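You operate a simulated robot arm through the tools that you are given. There is no shell and no other tool. Be economical: measure what you need, move in short steps, check, and stop when the job is done.

You are at the controls of a simulated two-armed robot. One attempt, no reset.

Task
Give the seat of end bell E57 3 shots of grease, then set it on the press table.
Fine: swing the spout aside again; no shot goes astray. Where these are worked on the way, their far stop is far enough and under half their travel is too little: grease spout.

It is judged by the outcome, as a careful person would: the job done as asked, and still so three seconds after it is handed in. It fails if anything else is knocked over, pushed out of place, dropped, spilled or broken.

Robot
Two 7-joint arms with fingered hands on one trunk, on a base that drives. Base frame: it is fixed to the floor where the robot stands at the start and does not move with it; the origin is under the middle of the robot, x ahead of it, y to its left, z up; the surface under the hand at the start is at about z = 82. Units: cm, rad, N and s.
The left shoulder is at the start at [3, 11.9, 114.4], the right one opposite. With the tool pointing down near the work surface each hand reaches from about 10 to 74 cm from the robot's upright axis, wherever it stands, measured 20 degrees to its own side. Places, roughly: grease plate [60, 0, 80]; grease spout [70, 10, 90]; post of the press table [40, 20, 90]. Payload 3.8 kg a hand.
The tool frame of a hand sits at the grasp point between the pads (the TCP): z along the fingers, y along the line on which they close. The tips reach 2.5 cm beyond it. Largest opening 8.8 cm; the body of the gripper starts 2.9 cm behind the TCP. The gripper is a hand of 4 fingers: y runs from the thumb to the fingers, the wrist lies at [-1.3, -10.6, -17.4] in the tool frame, and closing takes about 1.5 s.
Orientation is that of the tool frame in the base frame, as a unit quaternion [x, y, z, w]. With the fingers straight down and the wrist toward the robot, the tool's x, y and z point along [0, 1, 0], [1, 0, 0] and [0, 0, -1] of the base frame.

Tools
- The arms move only by the tool drive_tool. It takes "left_deltas", "right_deltas" or both (then of equal length, played together; a hand with none holds still); each is a list of rows, each a list of 7 numbers: the turn, a rotation vector about the base's x, y, z in rad, then the shift along the base's x, y, z in m, then the finger opening in m, from 0 to 0.088. In form: [[wx, wy, wz, x, y, z, fingers], ...]. A call has 1 to 20 rows; each row shifts and turns the commanded pose from where the row before left it. Rows are played at 5 a second. More than 5 cm and 0.15 rad between two rows, or a gripper value outside its range, and nothing of the call is played. A pose out of reach is approached as far as the arm can. The call stops where the force on the tool passes 40 N (or 10 N more than at its start, if that is more) or the arm is blocked; 0.2 s more then pass. The fingers move at their own pace (about 15.3 cm/s each) and stop on an object; they squeeze with about 23 N. The grip force told is the motor's: it shows also when the fingers shut on nothing. Time passes only in rows, and 0.2 s behind the last, so rows that do not move let the fingers close. The reply holds the time, the measured pose of the TCP, the force on the tool along the base axes, the opening and the grip force, in the units named above and with some noise, with the torque about the TCP (base axes, N m) and any sound that the robot's microphone picked up.
- Cameras (640 x 400 px; columns grow to the right, rows downward): "scene" is now at [5.92, -0.03, 169.55]; the picture's right is [-0.03, -1.00, 0.00], its down [-0.73, 0.02, -0.69] and it looks along [0.69, -0.02, -0.73] (base axes); focal length 255 px, centre (320, 200). "left" rides on the left gripper at [-6.4, -8.3, -9.8] in its tool frame; the picture's right is [-0.62, -0.37, 0.69], its down [0.71, -0.63, 0.30] and it looks along [0.32, 0.68, 0.65] (tool axes); focal length 265 px, centre (320, 200). "right" rides on the right gripper at [6.4, -8.3, -9.8] in its tool frame; the picture's right is [-0.62, 0.37, -0.69], its down [-0.71, -0.63, 0.30] and it looks along [-0.32, 0.68, 0.65] (tool axes); focal length 265 px, centre (320, 200). There is no depth. A picture from a camera that has moved, and an enlarged one, comes with that camera's place and axes in the base frame and with its lens.
- snapshot(camera): a new picture of that camera. It takes no simulated time.
- move_column(by): slides the trunk up (or, below 0, down) by that many cm; the arms and the scene camera ride with it, the base frame stays. It gives what a move gives, with no picture.
- steer(legs): drives the robot by 1 to 6 legs, each [ahead, left, turn to the left] in cm, cm and rad, along the robot's own axes; the way and the turn of a leg run together, so that a leg with both is an arc; at most 150 cm and 3.142 rad a leg. The arms and the cameras ride along, it lands a little off, and it stops where it bumps. It gives what a move gives.
- hand_shape(shape, hand): the hand has 4 fingers and takes this shape, open, in about a second: jaw (thumb against the fingers, like two jaws); tri (thumb and two fingers); tip (a fingertip pinch); poke (one finger out to press); point (the index stretched); flat (the hand flat); cup (the hand cupped); fist (a fist). The gripper value then closes the fingers along that shape, each until it touches; the sizes above hold for jaw. It gives what a move gives, with no picture.
- head_to(pan, tilt): turns the head with the scene camera to pan (to the left, within 2.094 rad either way) and tilt (down, from -0.506 to 1.204), counted from straight ahead of the robot. It gives what a move gives.
- inspect(camera, box): a new picture of the part [left, top, right, bottom] of that camera's present view, enlarged. It takes no simulated time.
- close_job(): hands the job in; it is judged then, once.

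Work in short steps. Places have to be worked out from the pictures, the camera data and where the tool is seen: move nearer, look again, correct. Check each grasp and each placing, and mend what went wrong. You have 120 turns and 100 pictures in all, those below and enlarged ones among them. Open the grippers and draw the arms clear of the work before you hand the job in, unless the task says otherwise; then end with one line.

The tools are called after "Request:" as a command line: name --argument value ..., lists and objects as JSON in quotes. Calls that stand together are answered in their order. drive_tool: Moves the arms, as the interface text tells. Its arguments: {"type":"object","properties":{"left_deltas":{"type":"array","items":{"type":"array","items":{"type":"number"}}},"right_deltas":{"type":"array","items":{"type":"array","items":{"type":"number"}}}},"required":[]} The other tools are called the same way: move_column (by) slides the trunk up or down; hand_shape (shape, hand) gives the hand a shape; steer (legs) drives the base; head_to (pan, tilt) turns the head that bears the scene camera; snapshot (camera) takes a picture; inspect (camera, box) takes an enlarged picture of a part of a camera's view; close_job () hands the job in.

At the start:

```text
t: 0.0
left_tcp_pos: [43.2, 19.18, 132.73]
left_ee_rot: [0.707, 0.707, 0.0, 0.0]
left_ft_force: [-0.3, 0.5, 0.0]
left_ft_torque: [0.0, 0.05, 0.02]
left_opening: 8.76
left_grip_force: 0.0
left_shape: jaw
right_tcp_pos: [51.94, -24.96, 128.75]
right_ee_rot: [0.707, 0.707, 0.0, 0.0]
right_ft_force: [0.7, -0.6, -0.2]
right_ft_torque: [-0.01, 0.02, -0.01]
right_opening: 8.75
right_grip_force: 0.1
right_shape: jaw
trunk travel left (down, up): [-30.0, 29.0]
robot x, y, heading: [-0.08, -0.03, -0.002]
head pan, tilt: [-0.031, 0.815]
```

scene: 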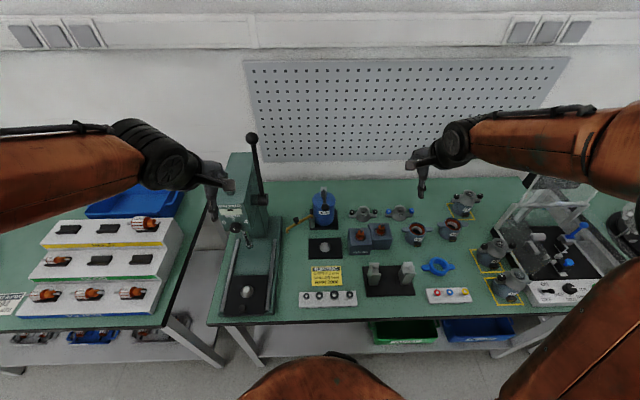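
right: 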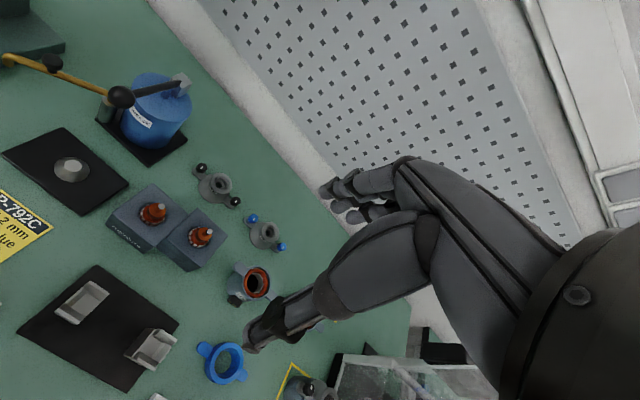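
left: 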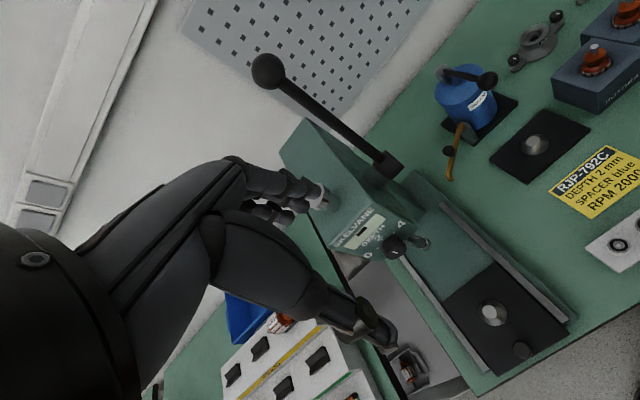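

I start with enlarged views of the work area to find the end bell E57, grease pump and press table.

Request:
inspect --camera "scene" --box '[200, 120, 360, 320]'

Request:
inspect --camera "scene" --box '[340, 170, 500, 310]'

Request:
inspect --camera "scene" --box '[270, 170, 370, 270]'

```text
2.00 times, centred on (280, 220) of scene
camera zoom: at [5.92, -0.03, 169.55], right [-0.03, -1.0, 0.0], down [-0.73, 0.02, -0.69], along [0.69, -0.02, -0.73], focal length 510 px, centre (400, 160)
```

zoom: 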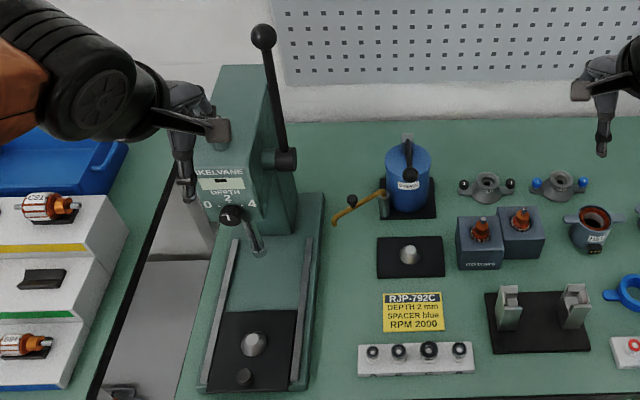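

```text
2.86 times, centred on (420, 240) of scene
camera zoom: at [5.92, -0.03, 169.55], right [-0.03, -1.0, 0.0], down [-0.73, 0.02, -0.69], along [0.69, -0.02, -0.73], focal length 729 px, centre (34, 86)
```

zoom: 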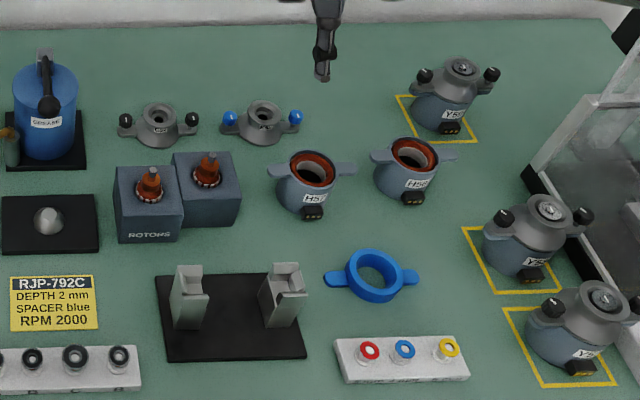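

```text
4.00 times, centred on (320, 220) of scene
camera zoom: at [5.92, -0.03, 169.55], right [-0.03, -1.0, 0.0], down [-0.73, 0.02, -0.69], along [0.69, -0.02, -0.73], focal length 1020 px, centre (320, 120)
```

zoom: 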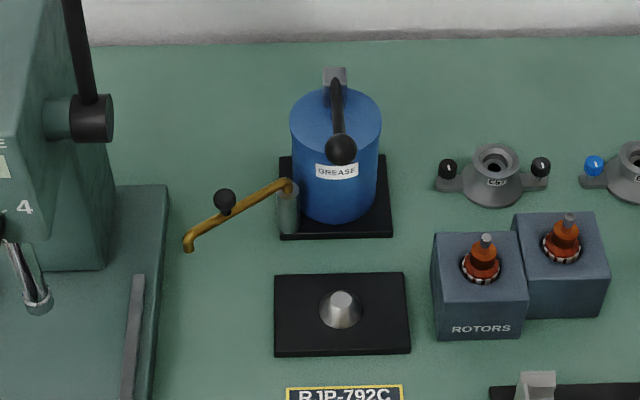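

Request:
inspect --camera "scene" --box '[350, 200, 414, 240]'

Request:
inspect --camera "scene" --box '[280, 180, 344, 220]'

Request:
inspect --camera "scene" --box '[200, 220, 296, 320]'

Request:
inspect --camera "right" --box '[180, 140, 300, 260]'

```text
10.00 times, centred on (382, 220) of scene
camera zoom: at [5.92, -0.03, 169.55], right [-0.03, -1.0, 0.0], down [-0.73, 0.02, -0.69], along [0.69, -0.02, -0.73], focal length 2550 px, centre (-300, 0)
```

zoom: 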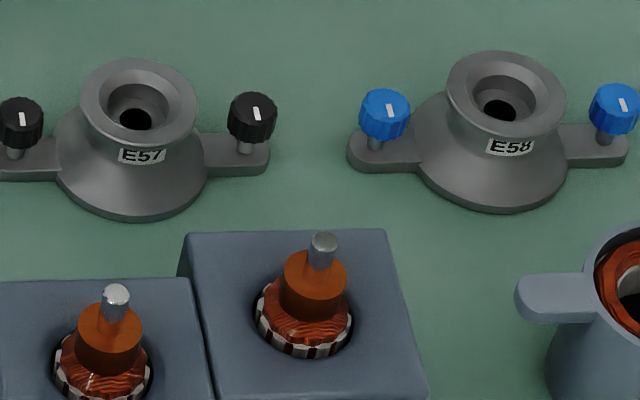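

```text
10.00 times, centred on (312, 200) of scene
camera zoom: at [5.92, -0.03, 169.55], right [-0.03, -1.0, 0.0], down [-0.73, 0.02, -0.69], along [0.69, -0.02, -0.73], focal length 2550 px, centre (400, 200)
```

zoom: 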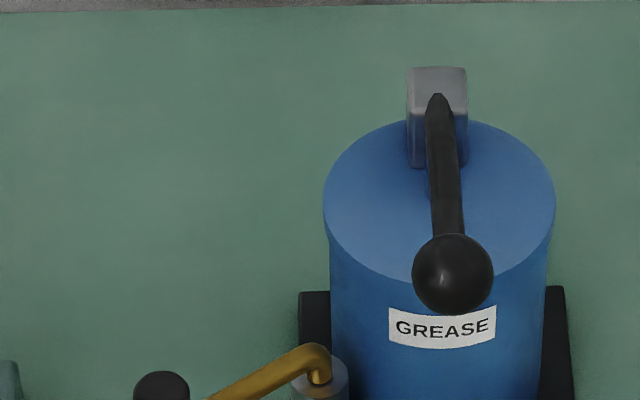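

```text
4.00 times, centred on (248, 270) of scene
camera zoom: at [5.92, -0.03, 169.55], right [-0.03, -1.0, 0.0], down [-0.73, 0.02, -0.69], along [0.69, -0.02, -0.73], focal length 1020 px, centre (608, -80)
```

zoom: 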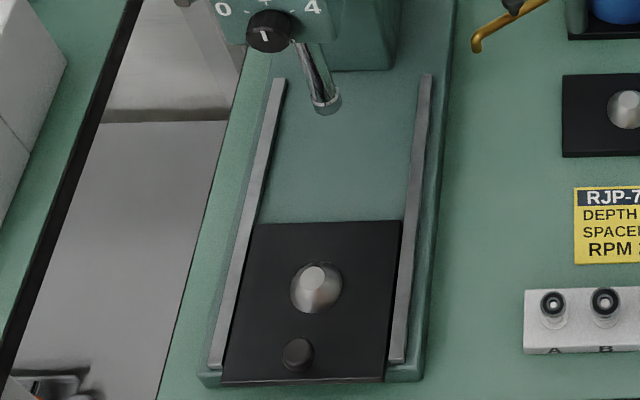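

```text
3.33 times, centred on (240, 200) of right
camera zoom: at [43.45, -18.5, 138.4], right [0.37, -0.62, 0.69], down [-0.63, -0.71, -0.3], along [0.68, -0.32, -0.65], focal length 885 px, centre (587, 200)
```

zoom: 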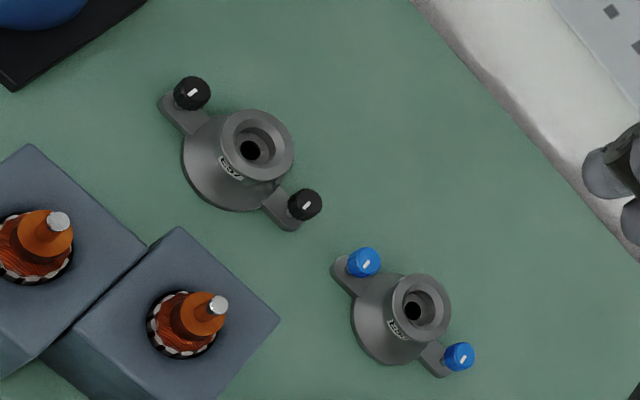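

E57 is the bell with black knobs, at about (77, -21), 80 cm out, which is beyond reach. Before driving closer I look down to check the gap between the base and the table.

Request:
head_to --pan 0 --tilt 1.2

Request:
snapshot --camera "scene"

```text
t: 0.9
left_tcp_pos: [43.18, 19.29, 132.79]
left_ee_rot: [0.707, 0.707, 0.0, 0.0]
left_ft_force: [0.2, 0.5, 0.1]
left_ft_torque: [0.01, 0.01, 0.0]
left_opening: 8.78
left_grip_force: 0.1
left_shape: jaw
right_tcp_pos: [51.9, -24.97, 128.6]
right_ee_rot: [0.707, 0.707, 0.0, 0.0]
right_ft_force: [-0.2, 0.0, 0.6]
right_ft_torque: [0.02, 0.03, -0.03]
right_opening: 8.74
right_grip_force: 0.1
right_shape: jaw
trunk travel left (down, up): [-30.0, 29.0]
robot x, y, heading: [-0.05, -0.28, -0.002]
head pan, tilt: [0.0, 1.201]
```

```text
89 pictures are left
camera scene: at [3.52, 0.22, 166.91], right [0.0, -1.0, 0.0], down [-0.93, 0.0, -0.36], along [0.36, 0.0, -0.93], focal length 255 px, centre (320, 200)
```

scene: 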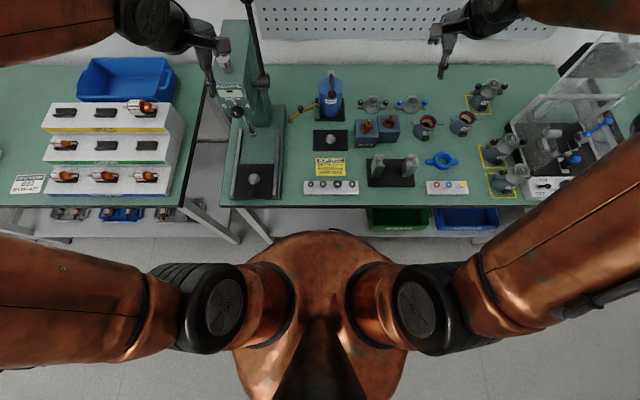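

Base has roughly 12 cm to the table edge. The press lever's ball is near (59.6, 15, 134), so I pull the left hand back before driving ahead.

Request:
drive_tool --left_deltas '[[0, 0, 0, -0.04, 0, 0, 0.088], [0, 0, 0, -0.04, 0, 0, 0.088], [0, 0, 0, -0.02, 0, 0, 0.088]]'

Request:
steer --legs '[[10, 0, 0]]'

Request:
head_to --pan -0.1 --tilt 0.85

Request:
snapshot --camera "scene"

Request:
snapshot --camera "right"

```text
t: 1.7
left_tcp_pos: [33.19, 19.01, 132.86]
left_ee_rot: [0.707, 0.707, -0.001, 0.0]
left_ft_force: [-0.2, 0.1, 0.9]
left_ft_torque: [-0.05, 0.0, -0.02]
left_opening: 8.79
left_grip_force: 0.1
left_shape: jaw
right_tcp_pos: [51.78, -24.98, 128.6]
right_ee_rot: [0.707, 0.707, 0.0, 0.0]
right_ft_force: [0.1, 0.1, -0.1]
right_ft_torque: [-0.03, -0.03, 0.01]
right_opening: 8.74
right_grip_force: 0.2
right_shape: jaw
trunk travel left (down, up): [-30.0, 29.0]
robot x, y, heading: [-0.12, 0.08, -0.001]
head pan, tilt: [0.0, 1.201]
```

```text
t: 2.8
left_tcp_pos: [42.86, 18.8, 132.79]
left_ee_rot: [0.708, 0.706, 0.0, 0.0]
left_ft_force: [0.4, -0.3, 0.6]
left_ft_torque: [-0.01, 0.03, 0.01]
left_opening: 8.76
left_grip_force: 0.0
left_shape: jaw
right_tcp_pos: [61.56, -25.11, 128.55]
right_ee_rot: [0.708, 0.707, 0.0, 0.0]
right_ft_force: [0.1, 0.1, 0.0]
right_ft_torque: [0.02, 0.04, -0.01]
right_opening: 8.76
right_grip_force: 0.1
right_shape: jaw
trunk travel left (down, up): [-30.0, 29.0]
robot x, y, heading: [9.78, -0.27, 0.007]
head pan, tilt: [0.0, 1.201]
```

```text
t: 3.6
left_tcp_pos: [42.89, 18.78, 132.76]
left_ee_rot: [0.708, 0.706, 0.0, 0.0]
left_ft_force: [-0.3, -0.2, -1.4]
left_ft_torque: [0.0, 0.01, 0.03]
left_opening: 8.74
left_grip_force: 0.0
left_shape: jaw
right_tcp_pos: [61.36, -25.09, 128.58]
right_ee_rot: [0.708, 0.706, 0.0, 0.0]
right_ft_force: [0.4, 0.0, -0.5]
right_ft_torque: [-0.01, -0.02, -0.02]
right_opening: 8.74
right_grip_force: 0.0
right_shape: jaw
trunk travel left (down, up): [-30.0, 29.0]
robot x, y, heading: [9.96, -0.24, 0.0]
head pan, tilt: [-0.099, 0.85]
```

```text
88 pictures are left
camera scene: at [15.34, -0.57, 169.27], right [-0.1, -0.99, 0.0], down [-0.75, 0.08, -0.66], along [0.66, -0.07, -0.75], focal length 255 px, centre (320, 200)
```

scene: 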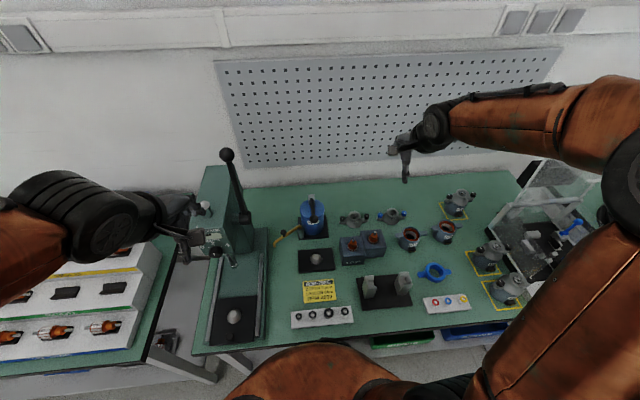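

```text
87 pictures are left
camera right: at [53.07, -18.59, 138.43], right [0.37, -0.62, 0.69], down [-0.63, -0.71, -0.3], along [0.68, -0.33, -0.65], focal length 265 px, centre (320, 200)
```

right: 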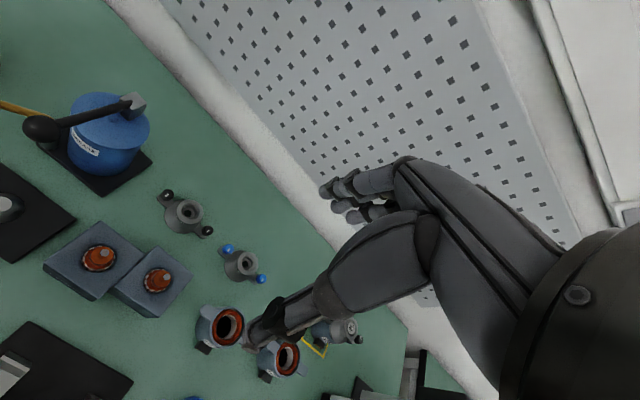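

Bell E57 re-measured at about (77, -21.2). I move the right hand above it at z≈103 and look again.

Request:
drive_tool --right_deltas '[[0, 0, 0, 0.03, 0.01, -0.02, 0.088], [0, 0, 0, 0.03, 0.01, -0.03, 0.088], [0, 0, 0, 0.03, 0.01, -0.03, 0.088], [0, 0, 0, 0.03, 0.008, -0.03, 0.088], [0, 0, 0, 0.02, 0, -0.04, 0.088], [0, 0, 0, 0.015, 0, -0.04, 0.088], [0, 0, 0, 0, 0, -0.04, 0.088], [0, 0, 0, 0, 0, -0.02, 0.088]]'

Request:
snapshot --camera "right"

Request:
inspect --camera "scene" --box '[290, 140, 450, 240]'

```text
t: 5.4
left_tcp_pos: [42.98, 18.95, 132.84]
left_ee_rot: [0.708, 0.707, 0.0, 0.0]
left_ft_force: [-0.8, 0.5, 0.7]
left_ft_torque: [0.0, 0.0, 0.0]
left_opening: 8.78
left_grip_force: 0.1
left_shape: jaw
right_tcp_pos: [76.88, -21.24, 103.67]
right_ee_rot: [0.708, 0.706, 0.001, 0.0]
right_ft_force: [-0.2, 0.1, 0.5]
right_ft_torque: [-0.06, -0.01, 0.01]
right_opening: 8.75
right_grip_force: 0.1
right_shape: jaw
trunk travel left (down, up): [-30.0, 29.0]
robot x, y, heading: [9.91, 0.2, -0.004]
head pan, tilt: [-0.099, 0.85]
```

```text
86 pictures are left
camera right: at [68.48, -14.74, 113.48], right [0.37, -0.62, 0.69], down [-0.63, -0.71, -0.3], along [0.68, -0.33, -0.65], focal length 265 px, centre (320, 200)
```

right: 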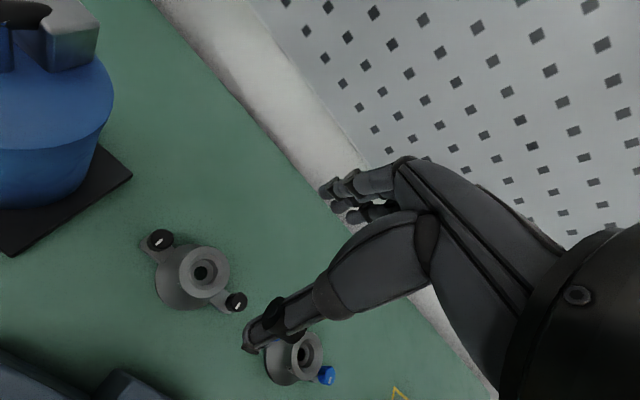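

```text
4.00 times, centred on (370, 190) of scene
camera zoom: at [15.44, -0.59, 169.27], right [-0.1, -0.99, 0.0], down [-0.75, 0.08, -0.66], along [0.66, -0.07, -0.75], focal length 1020 px, centre (120, 240)
```

zoom: 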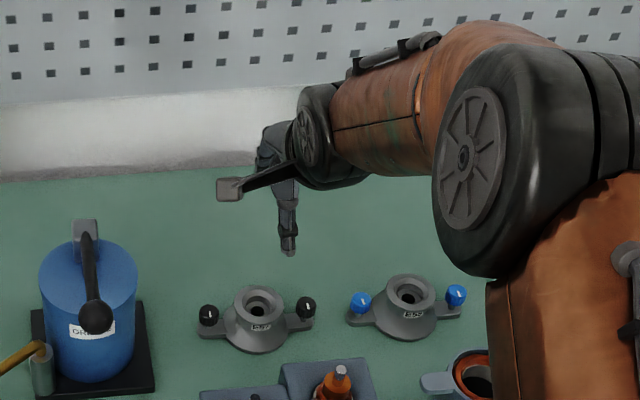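

Bell top measured at about (77.5, -21.1, 87), and the hand is well aligned. I descend to z≈90 and recheck.

Request:
drive_tool --right_deltas '[[0, 0, 0, 0.006, 0.001, -0.04, 0.088], [0, 0, 0, 0, 0, -0.04, 0.088], [0, 0, 0, 0, 0, -0.04, 0.088], [0, 0, 0, 0, 0, -0.015, 0.088]]'

Request:
snapshot --camera "right"

Request:
inspect --camera "scene" --box '[310, 160, 406, 220]'

```text
t: 6.4
left_tcp_pos: [42.9, 18.83, 132.8]
left_ee_rot: [0.708, 0.707, 0.0, 0.001]
left_ft_force: [0.5, 0.2, 0.1]
left_ft_torque: [0.02, -0.03, 0.02]
left_opening: 8.76
left_grip_force: 0.1
left_shape: jaw
right_tcp_pos: [77.62, -21.34, 90.15]
right_ee_rot: [0.707, 0.707, 0.001, 0.0]
right_ft_force: [-0.1, -0.5, 0.3]
right_ft_torque: [-0.01, -0.03, -0.02]
right_opening: 8.78
right_grip_force: 0.0
right_shape: jaw
trunk travel left (down, up): [-30.0, 29.0]
robot x, y, heading: [9.7, -0.17, -0.0]
head pan, tilt: [-0.099, 0.85]
```

```text
84 pictures are left
camera right: at [69.19, -14.81, 100.01], right [0.37, -0.62, 0.69], down [-0.63, -0.71, -0.3], along [0.68, -0.33, -0.65], focal length 265 px, centre (320, 200)
```

right: 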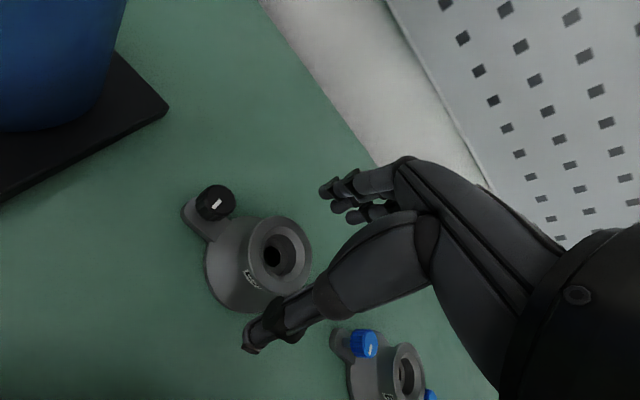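

```text
6.67 times, centred on (358, 190) of scene
camera zoom: at [15.44, -0.57, 169.27], right [-0.1, -0.99, 0.0], down [-0.75, 0.08, -0.66], along [0.66, -0.07, -0.75], focal length 1700 px, centre (67, 267)
```

zoom: 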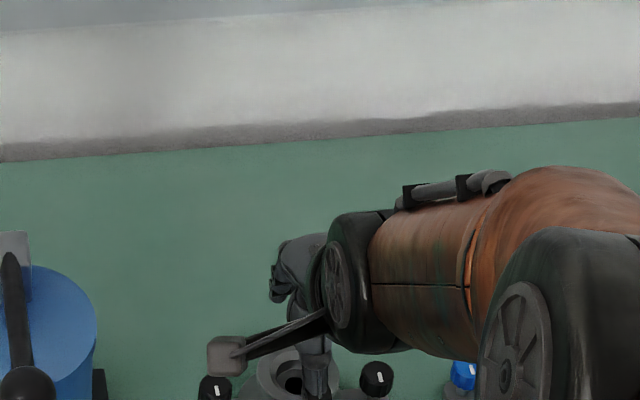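

Bell collar is between thumb and fingers, centre about (77.7, -20.9). I descend so the pads reach the collar, then close gently.

Request:
drive_tool --right_deltas '[[0, 0, 0, 0.001, 0.003, -0.02, 0.088], [0, 0, 0, 0, 0, -0.017, 0.088]]'

Request:
snapshot --camera "right"

```text
t: 7.0
left_tcp_pos: [42.83, 18.89, 132.85]
left_ee_rot: [0.708, 0.706, 0.0, 0.001]
left_ft_force: [-0.7, 1.1, 0.0]
left_ft_torque: [-0.01, 0.01, 0.01]
left_opening: 8.77
left_grip_force: 0.0
left_shape: jaw
right_tcp_pos: [77.68, -21.1, 86.47]
right_ee_rot: [0.707, 0.707, 0.0, 0.0]
right_ft_force: [0.7, 0.0, -0.4]
right_ft_torque: [-0.01, 0.04, -0.02]
right_opening: 8.74
right_grip_force: 0.1
right_shape: jaw
trunk travel left (down, up): [-30.0, 29.0]
robot x, y, heading: [9.8, -0.03, -0.003]
head pan, tilt: [-0.099, 0.85]
```

```text
82 pictures are left
camera right: at [69.33, -14.5, 96.29], right [0.37, -0.62, 0.69], down [-0.63, -0.71, -0.3], along [0.68, -0.33, -0.65], focal length 265 px, centre (320, 200)
```

right: 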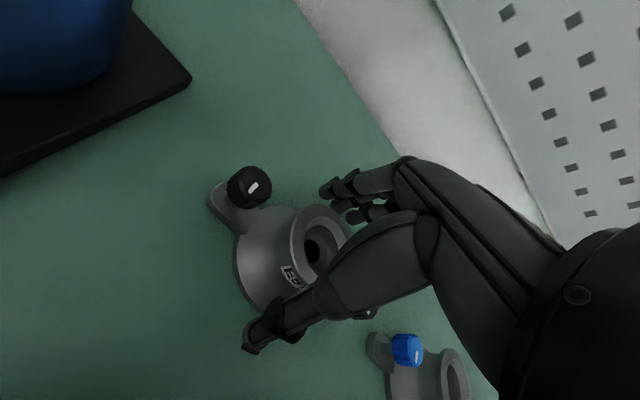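

The TCP projects right on the collar ring's centre, so I close the fingers.

Request:
drive_tool --right_deltas '[[0, 0, 0, 0, 0, -0.004, 0.07], [0, 0, 0, 0, 0, 0, 0.055], [0, 0, 0, 0, 0, 0, 0.04], [0, 0, 0, 0, 0, 0, 0.03], [0, 0, 0, 0, 0, 0, 0.02], [0, 0, 0, 0, 0, 0, 0.02], [0, 0, 0, 0, 0, 0, 0.02], [0, 0, 0, 0, 0, 0, 0.02], [0, 0, 0, 0, 0, 0, 0.02]]'

Request:
snapshot --camera "right"

```text
t: 9.0
left_tcp_pos: [42.84, 19.03, 132.76]
left_ee_rot: [0.707, 0.707, 0.001, 0.001]
left_ft_force: [-0.3, 0.1, 0.4]
left_ft_torque: [0.02, -0.02, -0.02]
left_opening: 8.76
left_grip_force: 0.0
left_shape: jaw
right_tcp_pos: [77.76, -20.99, 86.1]
right_ee_rot: [0.708, 0.707, 0.001, 0.001]
right_ft_force: [-0.4, 0.4, 8.5]
right_ft_torque: [-0.03, -0.13, -0.01]
right_opening: 3.9
right_grip_force: 23.0
right_shape: jaw
trunk travel left (down, up): [-30.0, 29.0]
robot x, y, heading: [9.99, -0.27, -0.0]
head pan, tilt: [-0.099, 0.85]
```

```text
81 pictures are left
camera right: at [69.23, -14.44, 95.97], right [0.37, -0.62, 0.69], down [-0.63, -0.71, -0.31], along [0.68, -0.33, -0.65], focal length 265 px, centre (320, 200)
```

right: 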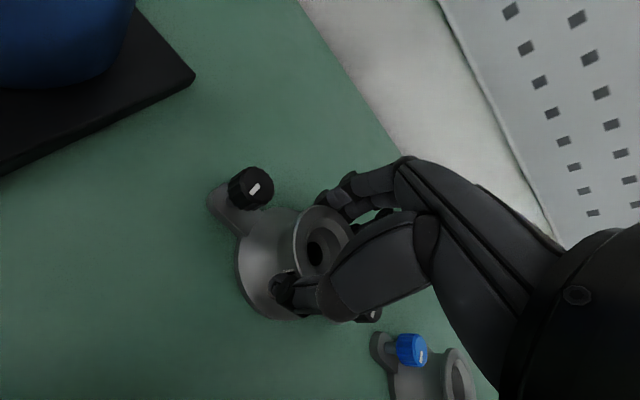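

Grip closed at 3.9 cm on the neck with 23 N. I lift and move back over the rotor blocks at height.

Request:
drive_tool --right_deltas '[[0, 0, 0, 0, 0, 0.02, 0.02], [0, 0, 0, 0, 0, 0.03, 0.02], [0, 0, 0, 0, 0, 0.04, 0.02], [0, 0, 0, 0, 0, 0.04, 0.02], [0, 0, 0, 0, 0, 0.04, 0.02], [0, 0, 0, 0, 0, 0.04, 0.02]]'

Request:
snapshot --camera "right"

```text
t: 10.4
left_tcp_pos: [42.74, 18.85, 132.76]
left_ee_rot: [0.708, 0.707, 0.0, 0.0]
left_ft_force: [0.0, 0.0, 0.7]
left_ft_torque: [-0.03, 0.02, 0.0]
left_opening: 8.79
left_grip_force: 0.1
left_shape: jaw
right_tcp_pos: [77.86, -20.82, 107.0]
right_ee_rot: [0.708, 0.707, 0.0, 0.0]
right_ft_force: [-0.1, -1.4, -0.7]
right_ft_torque: [-0.03, -0.02, 0.0]
right_opening: 3.63
right_grip_force: 22.9
right_shape: jaw
trunk travel left (down, up): [-30.0, 29.0]
robot x, y, heading: [9.65, -0.38, 0.002]
head pan, tilt: [-0.099, 0.85]
```

```text
80 pictures are left
camera right: at [69.47, -14.31, 116.87], right [0.37, -0.62, 0.69], down [-0.63, -0.71, -0.3], along [0.68, -0.33, -0.65], focal length 265 px, centre (320, 200)
```

right: 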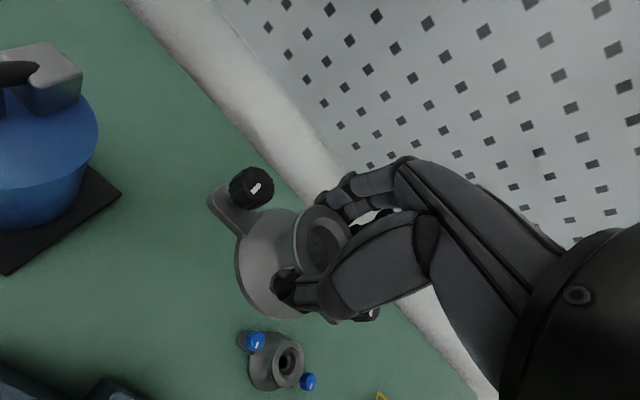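

The bell is held straight. I move back to x≈50, then across to y≈-4 in front of the grease plate, staying high.

Request:
drive_tool --right_deltas '[[0, 0, 0, -0.03, 0, 0.02, 0.02], [0, 0, 0, -0.04, 0, 0, 0.02], [0, 0, 0, -0.04, 0, 0, 0.02], [0, 0, 0, -0.04, 0, 0, 0.02], [0, 0, 0, -0.04, 0, 0, 0.02], [0, 0, 0, -0.04, 0, 0, 0.02], [0, 0, 0, -0.04, 0, 0, 0.02], [0, 0, 0, -0.01, 0.03, 0, 0.02], [0, 0, 0, 0, 0.04, 0, 0.02], [0, 0, 0, 0, 0.04, 0, 0.02], [0, 0, 0, 0, 0.04, 0, 0.02], [0, 0, 0, 0, 0.02, 0, 0.02]]'

Request:
head_to --pan 0.05 --tilt 0.9

Request:
snapshot --camera "right"

Request:
snapshot --camera "scene"

```text
t: 13.0
left_tcp_pos: [42.97, 18.88, 132.84]
left_ee_rot: [0.707, 0.707, 0.0, 0.0]
left_ft_force: [0.6, -0.3, -0.9]
left_ft_torque: [-0.03, 0.0, -0.01]
left_opening: 8.75
left_grip_force: 0.1
left_shape: jaw
right_tcp_pos: [49.98, -3.92, 108.93]
right_ee_rot: [0.707, 0.707, 0.0, 0.0]
right_ft_force: [-0.6, 0.4, -0.7]
right_ft_torque: [0.0, 0.03, -0.03]
right_opening: 3.62
right_grip_force: 23.5
right_shape: jaw
trunk travel left (down, up): [-30.0, 29.0]
robot x, y, heading: [10.07, -0.04, -0.001]
head pan, tilt: [-0.099, 0.85]
```

```text
t: 13.7
left_tcp_pos: [42.92, 18.94, 132.81]
left_ee_rot: [0.708, 0.706, 0.0, 0.0]
left_ft_force: [-0.1, -0.3, 0.2]
left_ft_torque: [-0.03, 0.02, -0.03]
left_opening: 8.79
left_grip_force: 0.0
left_shape: jaw
right_tcp_pos: [50.03, -3.99, 109.0]
right_ee_rot: [0.708, 0.706, 0.0, -0.001]
right_ft_force: [0.3, 0.2, -1.3]
right_ft_torque: [-0.01, 0.0, -0.01]
right_opening: 3.59
right_grip_force: 22.5
right_shape: jaw
trunk travel left (down, up): [-30.0, 29.0]
robot x, y, heading: [9.68, -0.25, 0.0]
head pan, tilt: [0.051, 0.901]
```

```text
79 pictures are left
camera right: at [41.67, 2.56, 118.79], right [0.37, -0.62, 0.69], down [-0.63, -0.71, -0.3], along [0.68, -0.33, -0.65], focal length 265 px, centre (320, 200)
```

right: 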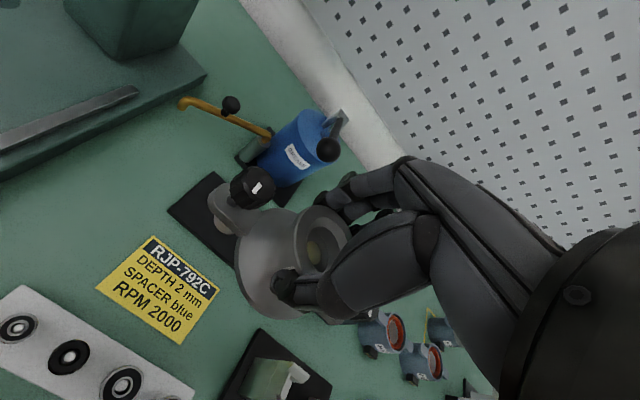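

```text
78 pictures are left
camera scene: at [15.2, 0.57, 168.89], right [0.05, -1.0, 0.0], down [-0.78, -0.04, -0.62], along [0.62, 0.03, -0.78], focal length 255 px, centre (320, 200)
```

scene: 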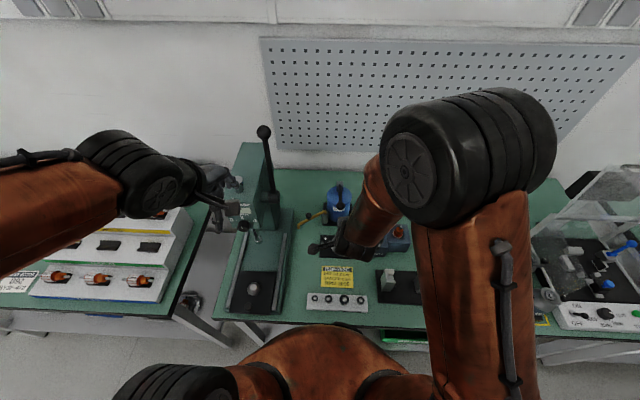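

The bell hides the nub from the right camera, so I measure nub, spout and lever from the left camera.

Request:
inspect --camera "left" --box '[400, 40, 640, 190]'

Request:
inspect --camera "scene" --box '[280, 170, 376, 230]'

```text
2.67 times, centred on (520, 115) of left
camera zoom: at [34.62, 12.55, 142.65], right [-0.37, -0.62, -0.69], down [-0.63, 0.72, -0.3], along [0.68, 0.32, -0.65], focal length 708 px, centre (-213, 427)
```

zoom: 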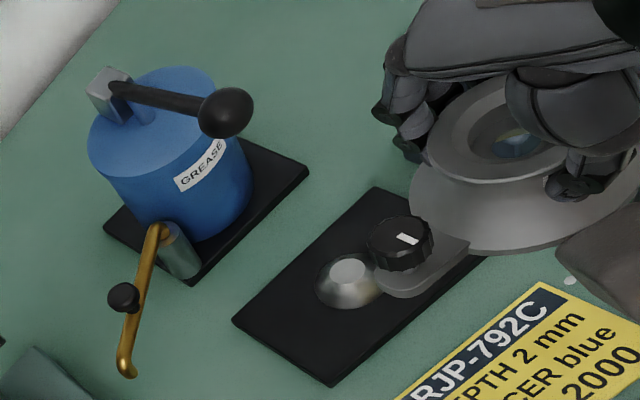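

```text
6.67 times, centred on (328, 200) of scene
camera zoom: at [15.2, 0.57, 168.89], right [0.05, -1.0, 0.0], down [-0.78, -0.04, -0.62], along [0.62, 0.03, -0.78], focal length 1700 px, centre (267, 200)
```

zoom: 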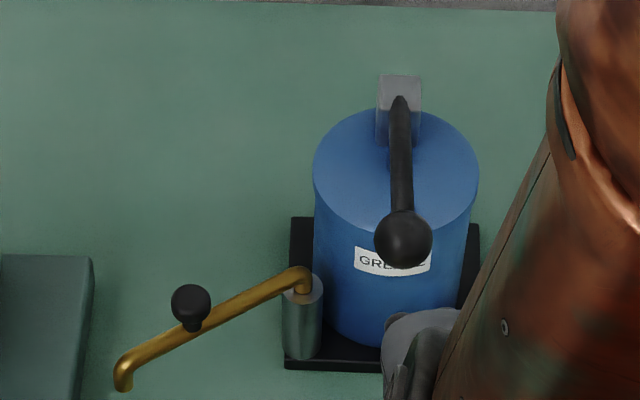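

Estimates: nub (61.4, -4.0, 85), lever ball (65.5, -3.7, 102.8), spout pivot (70.5, 1.4), spout tip (65, 10.9, 89). I lower the bell in front of the plate so it can slide in under the lever.

Request:
drive_tool --right_deltas '[[0, 0, 0, 0, 0, -0.04, 0.02], [0, 0, 0, 0, 0, -0.04, 0.02], [0, 0, 0, 0, 0, -0.04, 0.02], [0, 0, 0, 0, 0, -0.04, 0.02], [0, 0, 0, 0.02, 0, 0, 0.02], [0, 0, 0, 0.02, 0, 0, 0.02]]'

Request:
inspect --camera "left" --box '[400, 40, 640, 190]'

Request:
snapshot --camera "right"

```text
t: 15.1
left_tcp_pos: [43.01, 18.84, 132.82]
left_ee_rot: [0.708, 0.707, 0.0, 0.0]
left_ft_force: [-0.5, -0.1, 0.0]
left_ft_torque: [0.0, -0.01, 0.05]
left_opening: 8.78
left_grip_force: 0.1
left_shape: jaw
right_tcp_pos: [54.04, -3.95, 92.66]
right_ee_rot: [0.708, 0.707, 0.0, 0.0]
right_ft_force: [-0.1, 0.3, -0.9]
right_ft_torque: [0.04, 0.0, 0.0]
right_opening: 3.58
right_grip_force: 23.3
right_shape: jaw
trunk travel left (down, up): [-30.0, 29.0]
robot x, y, heading: [9.65, 0.31, -0.005]
head pan, tilt: [0.051, 0.901]
```

```text
2.67 times, centred on (520, 115) of left
camera zoom: at [34.68, 12.57, 142.64], right [-0.37, -0.62, -0.69], down [-0.63, 0.72, -0.3], along [0.68, 0.32, -0.65], focal length 708 px, centre (-213, 427)
```

zoom: 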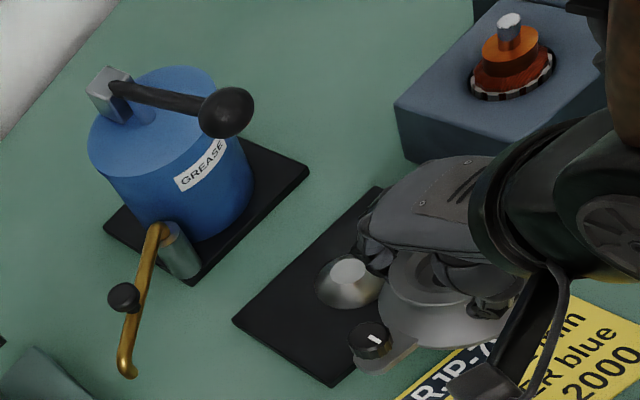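

```text
74 pictures are left
camera right: at [45.67, 2.63, 102.53], right [0.37, -0.62, 0.69], down [-0.63, -0.71, -0.3], along [0.68, -0.33, -0.65], focal length 265 px, centre (320, 200)
```

right: 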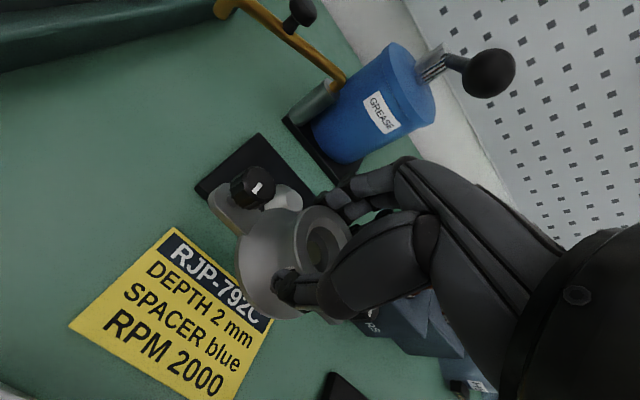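

Nub estimates average (61.7, -3.8). I move the bell over it at this height and check.

Request:
drive_tool --right_deltas '[[0, 0, 0, 0.025, 0, 0, 0.02], [0, 0, 0, 0.025, 0.001, 0, 0.02], [0, 0, 0, 0.026, 0.001, 0, 0.02], [0, 0, 0, 0, 0, 0, 0.02]]'

Request:
inspect --camera "left" --box '[400, 40, 640, 190]'

Request:
snapshot --camera "right"

Request:
inspect --camera "scene" --box '[280, 170, 376, 260]'

```text
t: 16.1
left_tcp_pos: [42.92, 18.89, 132.75]
left_ee_rot: [0.708, 0.707, 0.0, 0.0]
left_ft_force: [0.2, 0.4, 0.3]
left_ft_torque: [0.01, 0.0, -0.02]
left_opening: 8.77
left_grip_force: 0.0
left_shape: jaw
right_tcp_pos: [61.38, -3.7, 92.99]
right_ee_rot: [0.708, 0.706, 0.001, 0.0]
right_ft_force: [-0.6, 0.0, -1.3]
right_ft_torque: [0.05, 0.03, -0.01]
right_opening: 3.6
right_grip_force: 22.6
right_shape: jaw
trunk travel left (down, up): [-30.0, 29.0]
robot x, y, heading: [9.97, -0.24, 0.006]
head pan, tilt: [0.051, 0.901]
```

```text
2.67 times, centred on (520, 115) of left
camera zoom: at [34.61, 12.57, 142.65], right [-0.37, -0.62, -0.69], down [-0.63, 0.72, -0.3], along [0.68, 0.32, -0.65], focal length 708 px, centre (-213, 427)
```

zoom: 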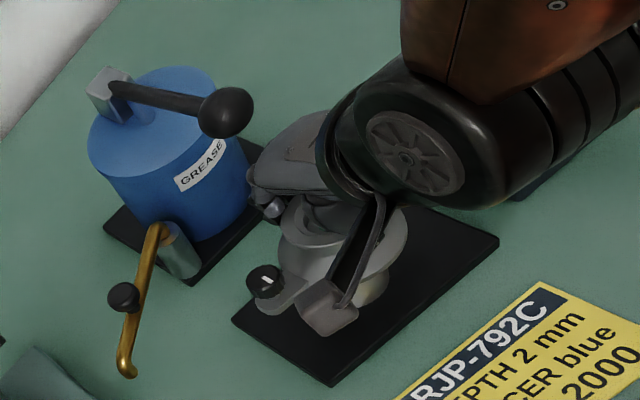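

```text
72 pictures are left
camera right: at [53.01, 2.84, 102.85], right [0.37, -0.62, 0.69], down [-0.63, -0.71, -0.3], along [0.68, -0.33, -0.65], focal length 265 px, centre (320, 200)
```

right: 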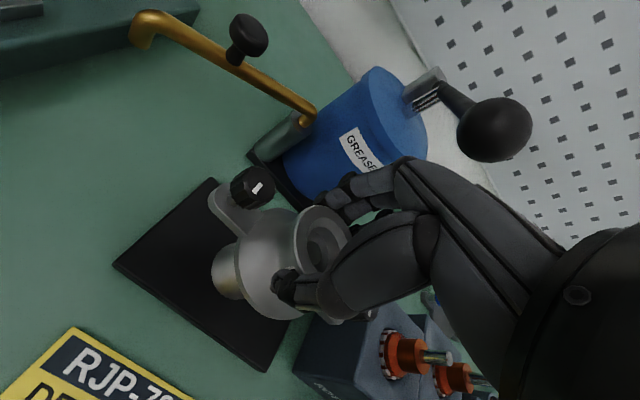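

```text
4.44 times, centred on (328, 215) of scene
camera zoom: at [15.17, 0.59, 168.88], right [0.05, -1.0, 0.0], down [-0.78, -0.04, -0.62], along [0.62, 0.03, -0.78], focal length 1133 px, centre (284, 133)
```

zoom: 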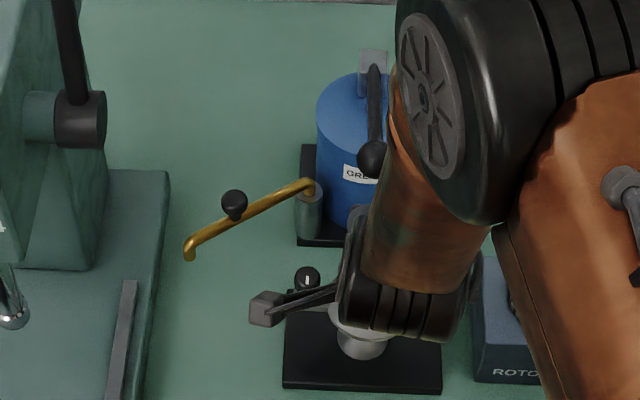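

Plate corners put the nub centre near (62.0, -4.4). I correct by that offset and lower part way.

Request:
drive_tool --right_deltas '[[0, 0, 0, 0.006, -0.006, 0, 0.02], [0, 0, 0, 0, 0, -0.01, 0.02], [0, 0, 0, 0, 0, -0.01, 0.02], [0, 0, 0, 0, 0, -0.01, 0.02], [0, 0, 0, 0, 0, 0, 0.02]]'

Request:
snapshot --camera "right"

Request:
inspect --camera "left" --box '[460, 80, 580, 155]'

```text
t: 17.3
left_tcp_pos: [43.0, 19.0, 132.84]
left_ee_rot: [0.707, 0.707, -0.001, 0.001]
left_ft_force: [-0.1, -0.4, -0.3]
left_ft_torque: [0.01, -0.02, -0.01]
left_opening: 8.78
left_grip_force: 0.0
left_shape: jaw
right_tcp_pos: [61.93, -4.16, 90.06]
right_ee_rot: [0.708, 0.706, -0.001, 0.0]
right_ft_force: [-0.9, 0.0, -1.5]
right_ft_torque: [0.01, 0.04, -0.01]
right_opening: 3.58
right_grip_force: 23.2
right_shape: jaw
trunk travel left (down, up): [-30.0, 29.0]
robot x, y, heading: [9.76, 0.16, -0.004]
head pan, tilt: [0.051, 0.901]
```

```text
70 pictures are left
camera right: at [53.53, 2.34, 99.9], right [0.37, -0.62, 0.69], down [-0.63, -0.71, -0.3], along [0.68, -0.33, -0.65], focal length 265 px, centre (320, 200)
```

right: 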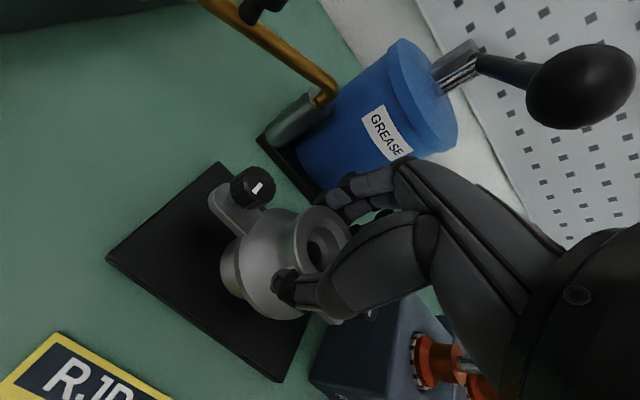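

```text
5.33 times, centred on (520, 118) of left
camera zoom: at [34.62, 12.57, 142.65], right [-0.37, -0.62, -0.69], down [-0.63, 0.72, -0.3], along [0.68, 0.32, -0.65], focal length 1416 px, centre (-747, 640)
```

zoom: 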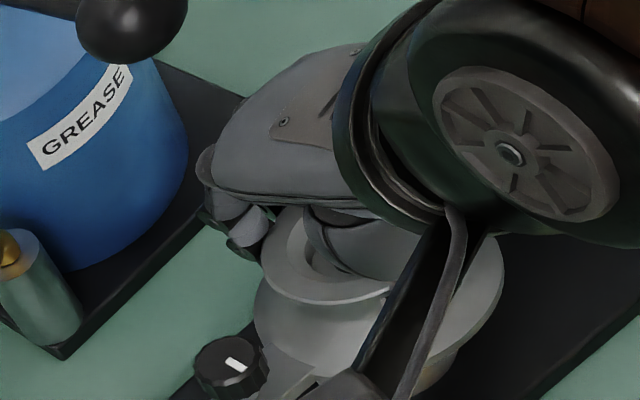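

The nub appears nearly under the bell's axis. With a tiny correction I lower slowly to contact.

Request:
drive_tool --right_deltas '[[0, 0, 0, 0.001, 0.001, -0.008, 0.02], [0, 0, 0, 0, 0, -0.007, 0.02], [0, 0, 0, 0, 0, -0.005, 0.02], [0, 0, 0, 0, 0, -0.005, 0.02], [0, 0, 0, 0, 0, 0, 0.02]]'

Request:
snapshot --camera "right"

```text
t: 18.5
left_tcp_pos: [42.52, 19.13, 132.87]
left_ee_rot: [0.707, 0.707, 0.0, 0.002]
left_ft_force: [-0.2, 0.3, -0.4]
left_ft_torque: [0.0, 0.03, 0.02]
left_opening: 8.79
left_grip_force: 0.0
left_shape: jaw
right_tcp_pos: [62.03, -4.04, 88.0]
right_ee_rot: [0.708, 0.707, 0.004, 0.003]
right_ft_force: [-6.4, 3.9, 36.6]
right_ft_torque: [0.08, 0.66, -0.05]
right_opening: 3.75
right_grip_force: 23.2
right_shape: jaw
trunk travel left (down, up): [-30.0, 29.0]
robot x, y, heading: [9.35, -0.2, -0.003]
head pan, tilt: [0.051, 0.901]
```

```text
68 pictures are left
camera right: at [53.55, 2.49, 97.8], right [0.36, -0.62, 0.7], down [-0.63, -0.71, -0.31], along [0.69, -0.32, -0.65], focal length 265 px, centre (320, 200)
```

right: 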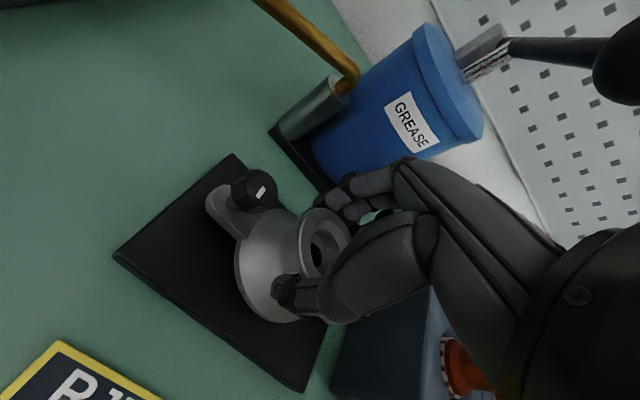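

Contact at z 88.0 with side forces (-6.4, +3.9), so the bell is slightly off the nub. I ease up, shift along that push and lower again.

Request:
drive_tool --right_deltas '[[0, 0, 0, -0.002, 0.001, 0.006, 0.02], [0, 0, 0, -0.002, 0.001, 0, 0.02], [0, 0, 0, 0, 0, -0.004, 0.02], [0, 0, 0, 0, 0, -0.003, 0.02], [0, 0, 0, 0, 0, 0, 0.02]]'

```text
t: 19.7
left_tcp_pos: [42.55, 19.11, 132.89]
left_ee_rot: [0.708, 0.706, -0.001, 0.001]
left_ft_force: [-0.1, 1.0, 0.4]
left_ft_torque: [0.02, 0.0, 0.0]
left_opening: 8.77
left_grip_force: 0.0
left_shape: jaw
right_tcp_pos: [61.53, -3.81, 87.65]
right_ee_rot: [0.707, 0.708, 0.001, 0.001]
right_ft_force: [-1.8, 11.0, 29.1]
right_ft_torque: [0.19, -0.2, 0.08]
right_opening: 3.79
right_grip_force: 22.9
right_shape: jaw
trunk travel left (down, up): [-30.0, 29.0]
robot x, y, heading: [9.57, 0.12, -0.002]
head pan, tilt: [0.051, 0.901]
```

Lower now, and x nearly balanced; it still pushes toward +y. I repeat with +y.

Request:
drive_tool --right_deltas '[[0, 0, 0, -0.001, 0.002, 0.005, 0.02], [0, 0, 0, 0, 0.002, 0, 0.02], [0, 0, 0, 0, 0, -0.004, 0.02], [0, 0, 0, 0, 0, -0.003, 0.02], [0, 0, 0, 0, 0, 0, 0.02]]'

Request:
snapshot --camera "right"

Request:
inspect --camera "left" --box '[460, 80, 580, 155]'

```text
t: 20.9
left_tcp_pos: [42.5, 18.84, 132.87]
left_ee_rot: [0.708, 0.706, 0.001, 0.002]
left_ft_force: [0.2, 0.4, -0.2]
left_ft_torque: [0.02, -0.01, 0.0]
left_opening: 8.79
left_grip_force: 0.1
left_shape: jaw
right_tcp_pos: [61.5, -3.52, 87.45]
right_ee_rot: [0.708, 0.706, 0.003, 0.004]
right_ft_force: [-4.0, -2.1, 36.3]
right_ft_torque: [-0.16, -0.3, -0.12]
right_opening: 3.78
right_grip_force: 23.1
right_shape: jaw
trunk travel left (down, up): [-30.0, 29.0]
robot x, y, heading: [9.79, -0.01, -0.002]
head pan, tilt: [0.051, 0.901]
```

```text
67 pictures are left
camera right: at [53.02, 2.98, 97.28], right [0.36, -0.62, 0.7], down [-0.63, -0.71, -0.31], along [0.69, -0.33, -0.65], focal length 265 px, centre (320, 200)
```

right: 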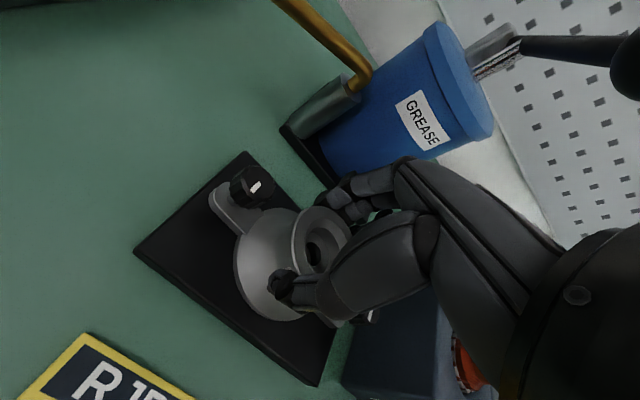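

```text
5.33 times, centred on (520, 118) of left
camera zoom: at [34.22, 12.55, 142.75], right [-0.37, -0.62, -0.69], down [-0.63, 0.72, -0.31], along [0.69, 0.32, -0.65], focal length 1416 px, centre (-747, 640)
```

zoom: 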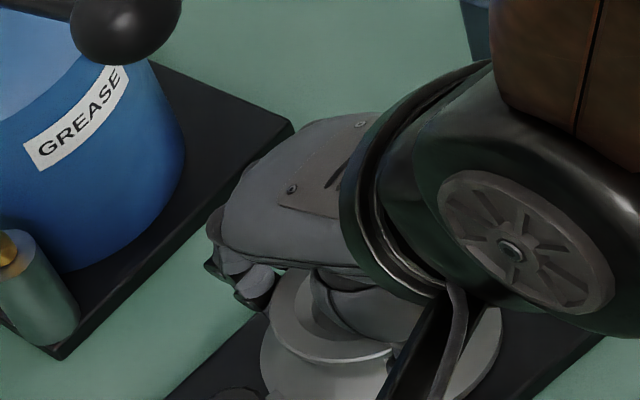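

Forces are now almost purely vertical and the bell looks flat on the plate. I relax the push and open the fingers modestly to let it settle.

Request:
drive_tool --right_deltas '[[0, 0, 0, 0, 0, 0.003, 0.03], [0, 0, 0, 0, 0, 0, 0.045], [0, 0, 0, 0, 0, 0, 0.055], [0, 0, 0, 0, 0, 0, 0.062], [0, 0, 0, 0, 0, 0, 0.066], [0, 0, 0, 0, 0, 0, 0.066]]'

Request:
snapshot --camera "right"

```text
t: 22.3
left_tcp_pos: [42.84, 18.92, 132.82]
left_ee_rot: [0.708, 0.706, 0.0, 0.0]
left_ft_force: [-0.4, 0.1, -0.1]
left_ft_torque: [0.0, -0.01, -0.03]
left_opening: 8.77
left_grip_force: 0.0
left_shape: jaw
right_tcp_pos: [61.51, -3.57, 87.41]
right_ee_rot: [0.707, 0.707, 0.0, 0.0]
right_ft_force: [-0.6, 0.2, -0.4]
right_ft_torque: [0.0, -0.01, -0.02]
right_opening: 6.56
right_grip_force: 0.0
right_shape: jaw
trunk travel left (down, up): [-30.0, 29.0]
robot x, y, heading: [9.87, 0.42, 0.004]
head pan, tilt: [0.051, 0.901]
```

```text
65 pictures are left
camera right: at [53.1, 2.96, 97.27], right [0.37, -0.62, 0.69], down [-0.63, -0.71, -0.3], along [0.68, -0.33, -0.65], focal length 265 px, centre (320, 200)
```

right: 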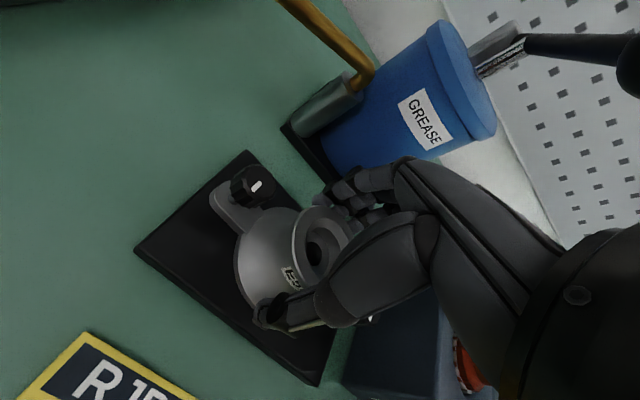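

The bell stayed put. I rise clear of the collar and retreat under the lever, then to the right side.

Request:
drive_tool --right_deltas '[[0, 0, 0, 0, 0, 0.01, 0.066], [0, 0, 0, 0, 0, 0.015, 0.066], [0, 0, 0, 0, 0, 0.015, 0.066], [0, 0, 0, -0.03, 0, 0.0, 0.066], [0, 0, 0, -0.04, 0, 0.01, 0.066], [0, 0, 0, -0.04, 0, 0.03, 0.066], [0, 0, 0, -0.03, 0, 0.04, 0.066], [0, 0, 0, -0.01, -0.03, 0.04, 0.066], [0, 0, 0, 0, -0.04, 0.04, 0.066], [0, 0, 0, 0, -0.05, 0.02, 0.066], [0, 0, 0, 0, -0.05, 0.0, 0.066], [0, 0, 0, 0, -0.05, 0.0, 0.066]]'

Request:
snapshot --camera "scene"

Request:
inspect --camera "scene" --box '[290, 180, 386, 240]'

Request:
inspect --camera "left" --box '[400, 40, 640, 190]'

```text
refused: row 8 steps farther than a row can; nothing moved
```

```text
64 pictures are left
camera scene: at [15.17, 0.59, 168.88], right [0.05, -1.0, 0.0], down [-0.78, -0.04, -0.62], along [0.62, 0.03, -0.78], focal length 255 px, centre (320, 200)
```

scene: 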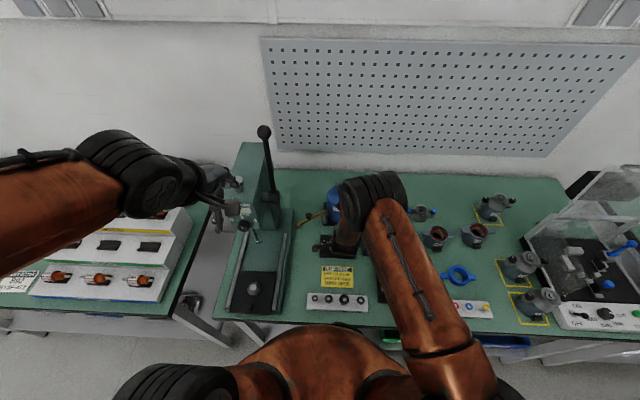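

```text
6.67 times, centred on (338, 210) of scene
camera zoom: at [15.17, 0.59, 168.88], right [0.05, -1.0, 0.0], down [-0.78, -0.04, -0.62], along [0.62, 0.03, -0.78], focal length 1700 px, centre (200, 133)
```

zoom: 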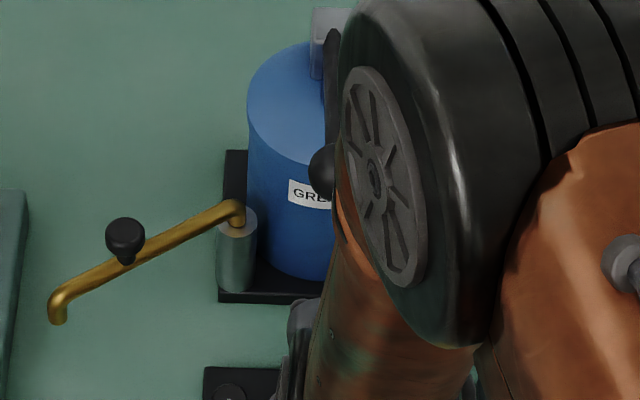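

```text
2.67 times, centred on (520, 115) of left
camera zoom: at [34.6, 12.56, 142.65], right [-0.37, -0.62, -0.69], down [-0.63, 0.72, -0.3], along [0.68, 0.32, -0.65], focal length 708 px, centre (-213, 427)
```

zoom: 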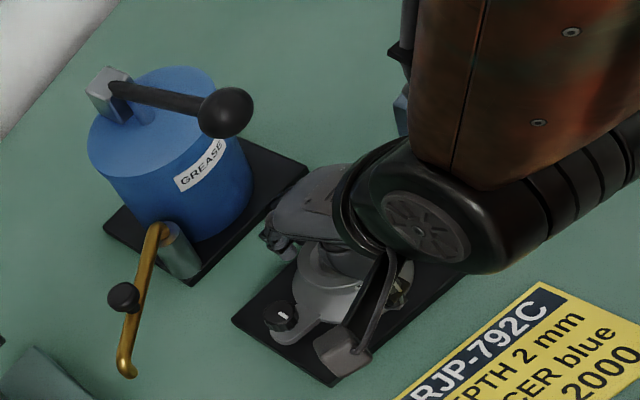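

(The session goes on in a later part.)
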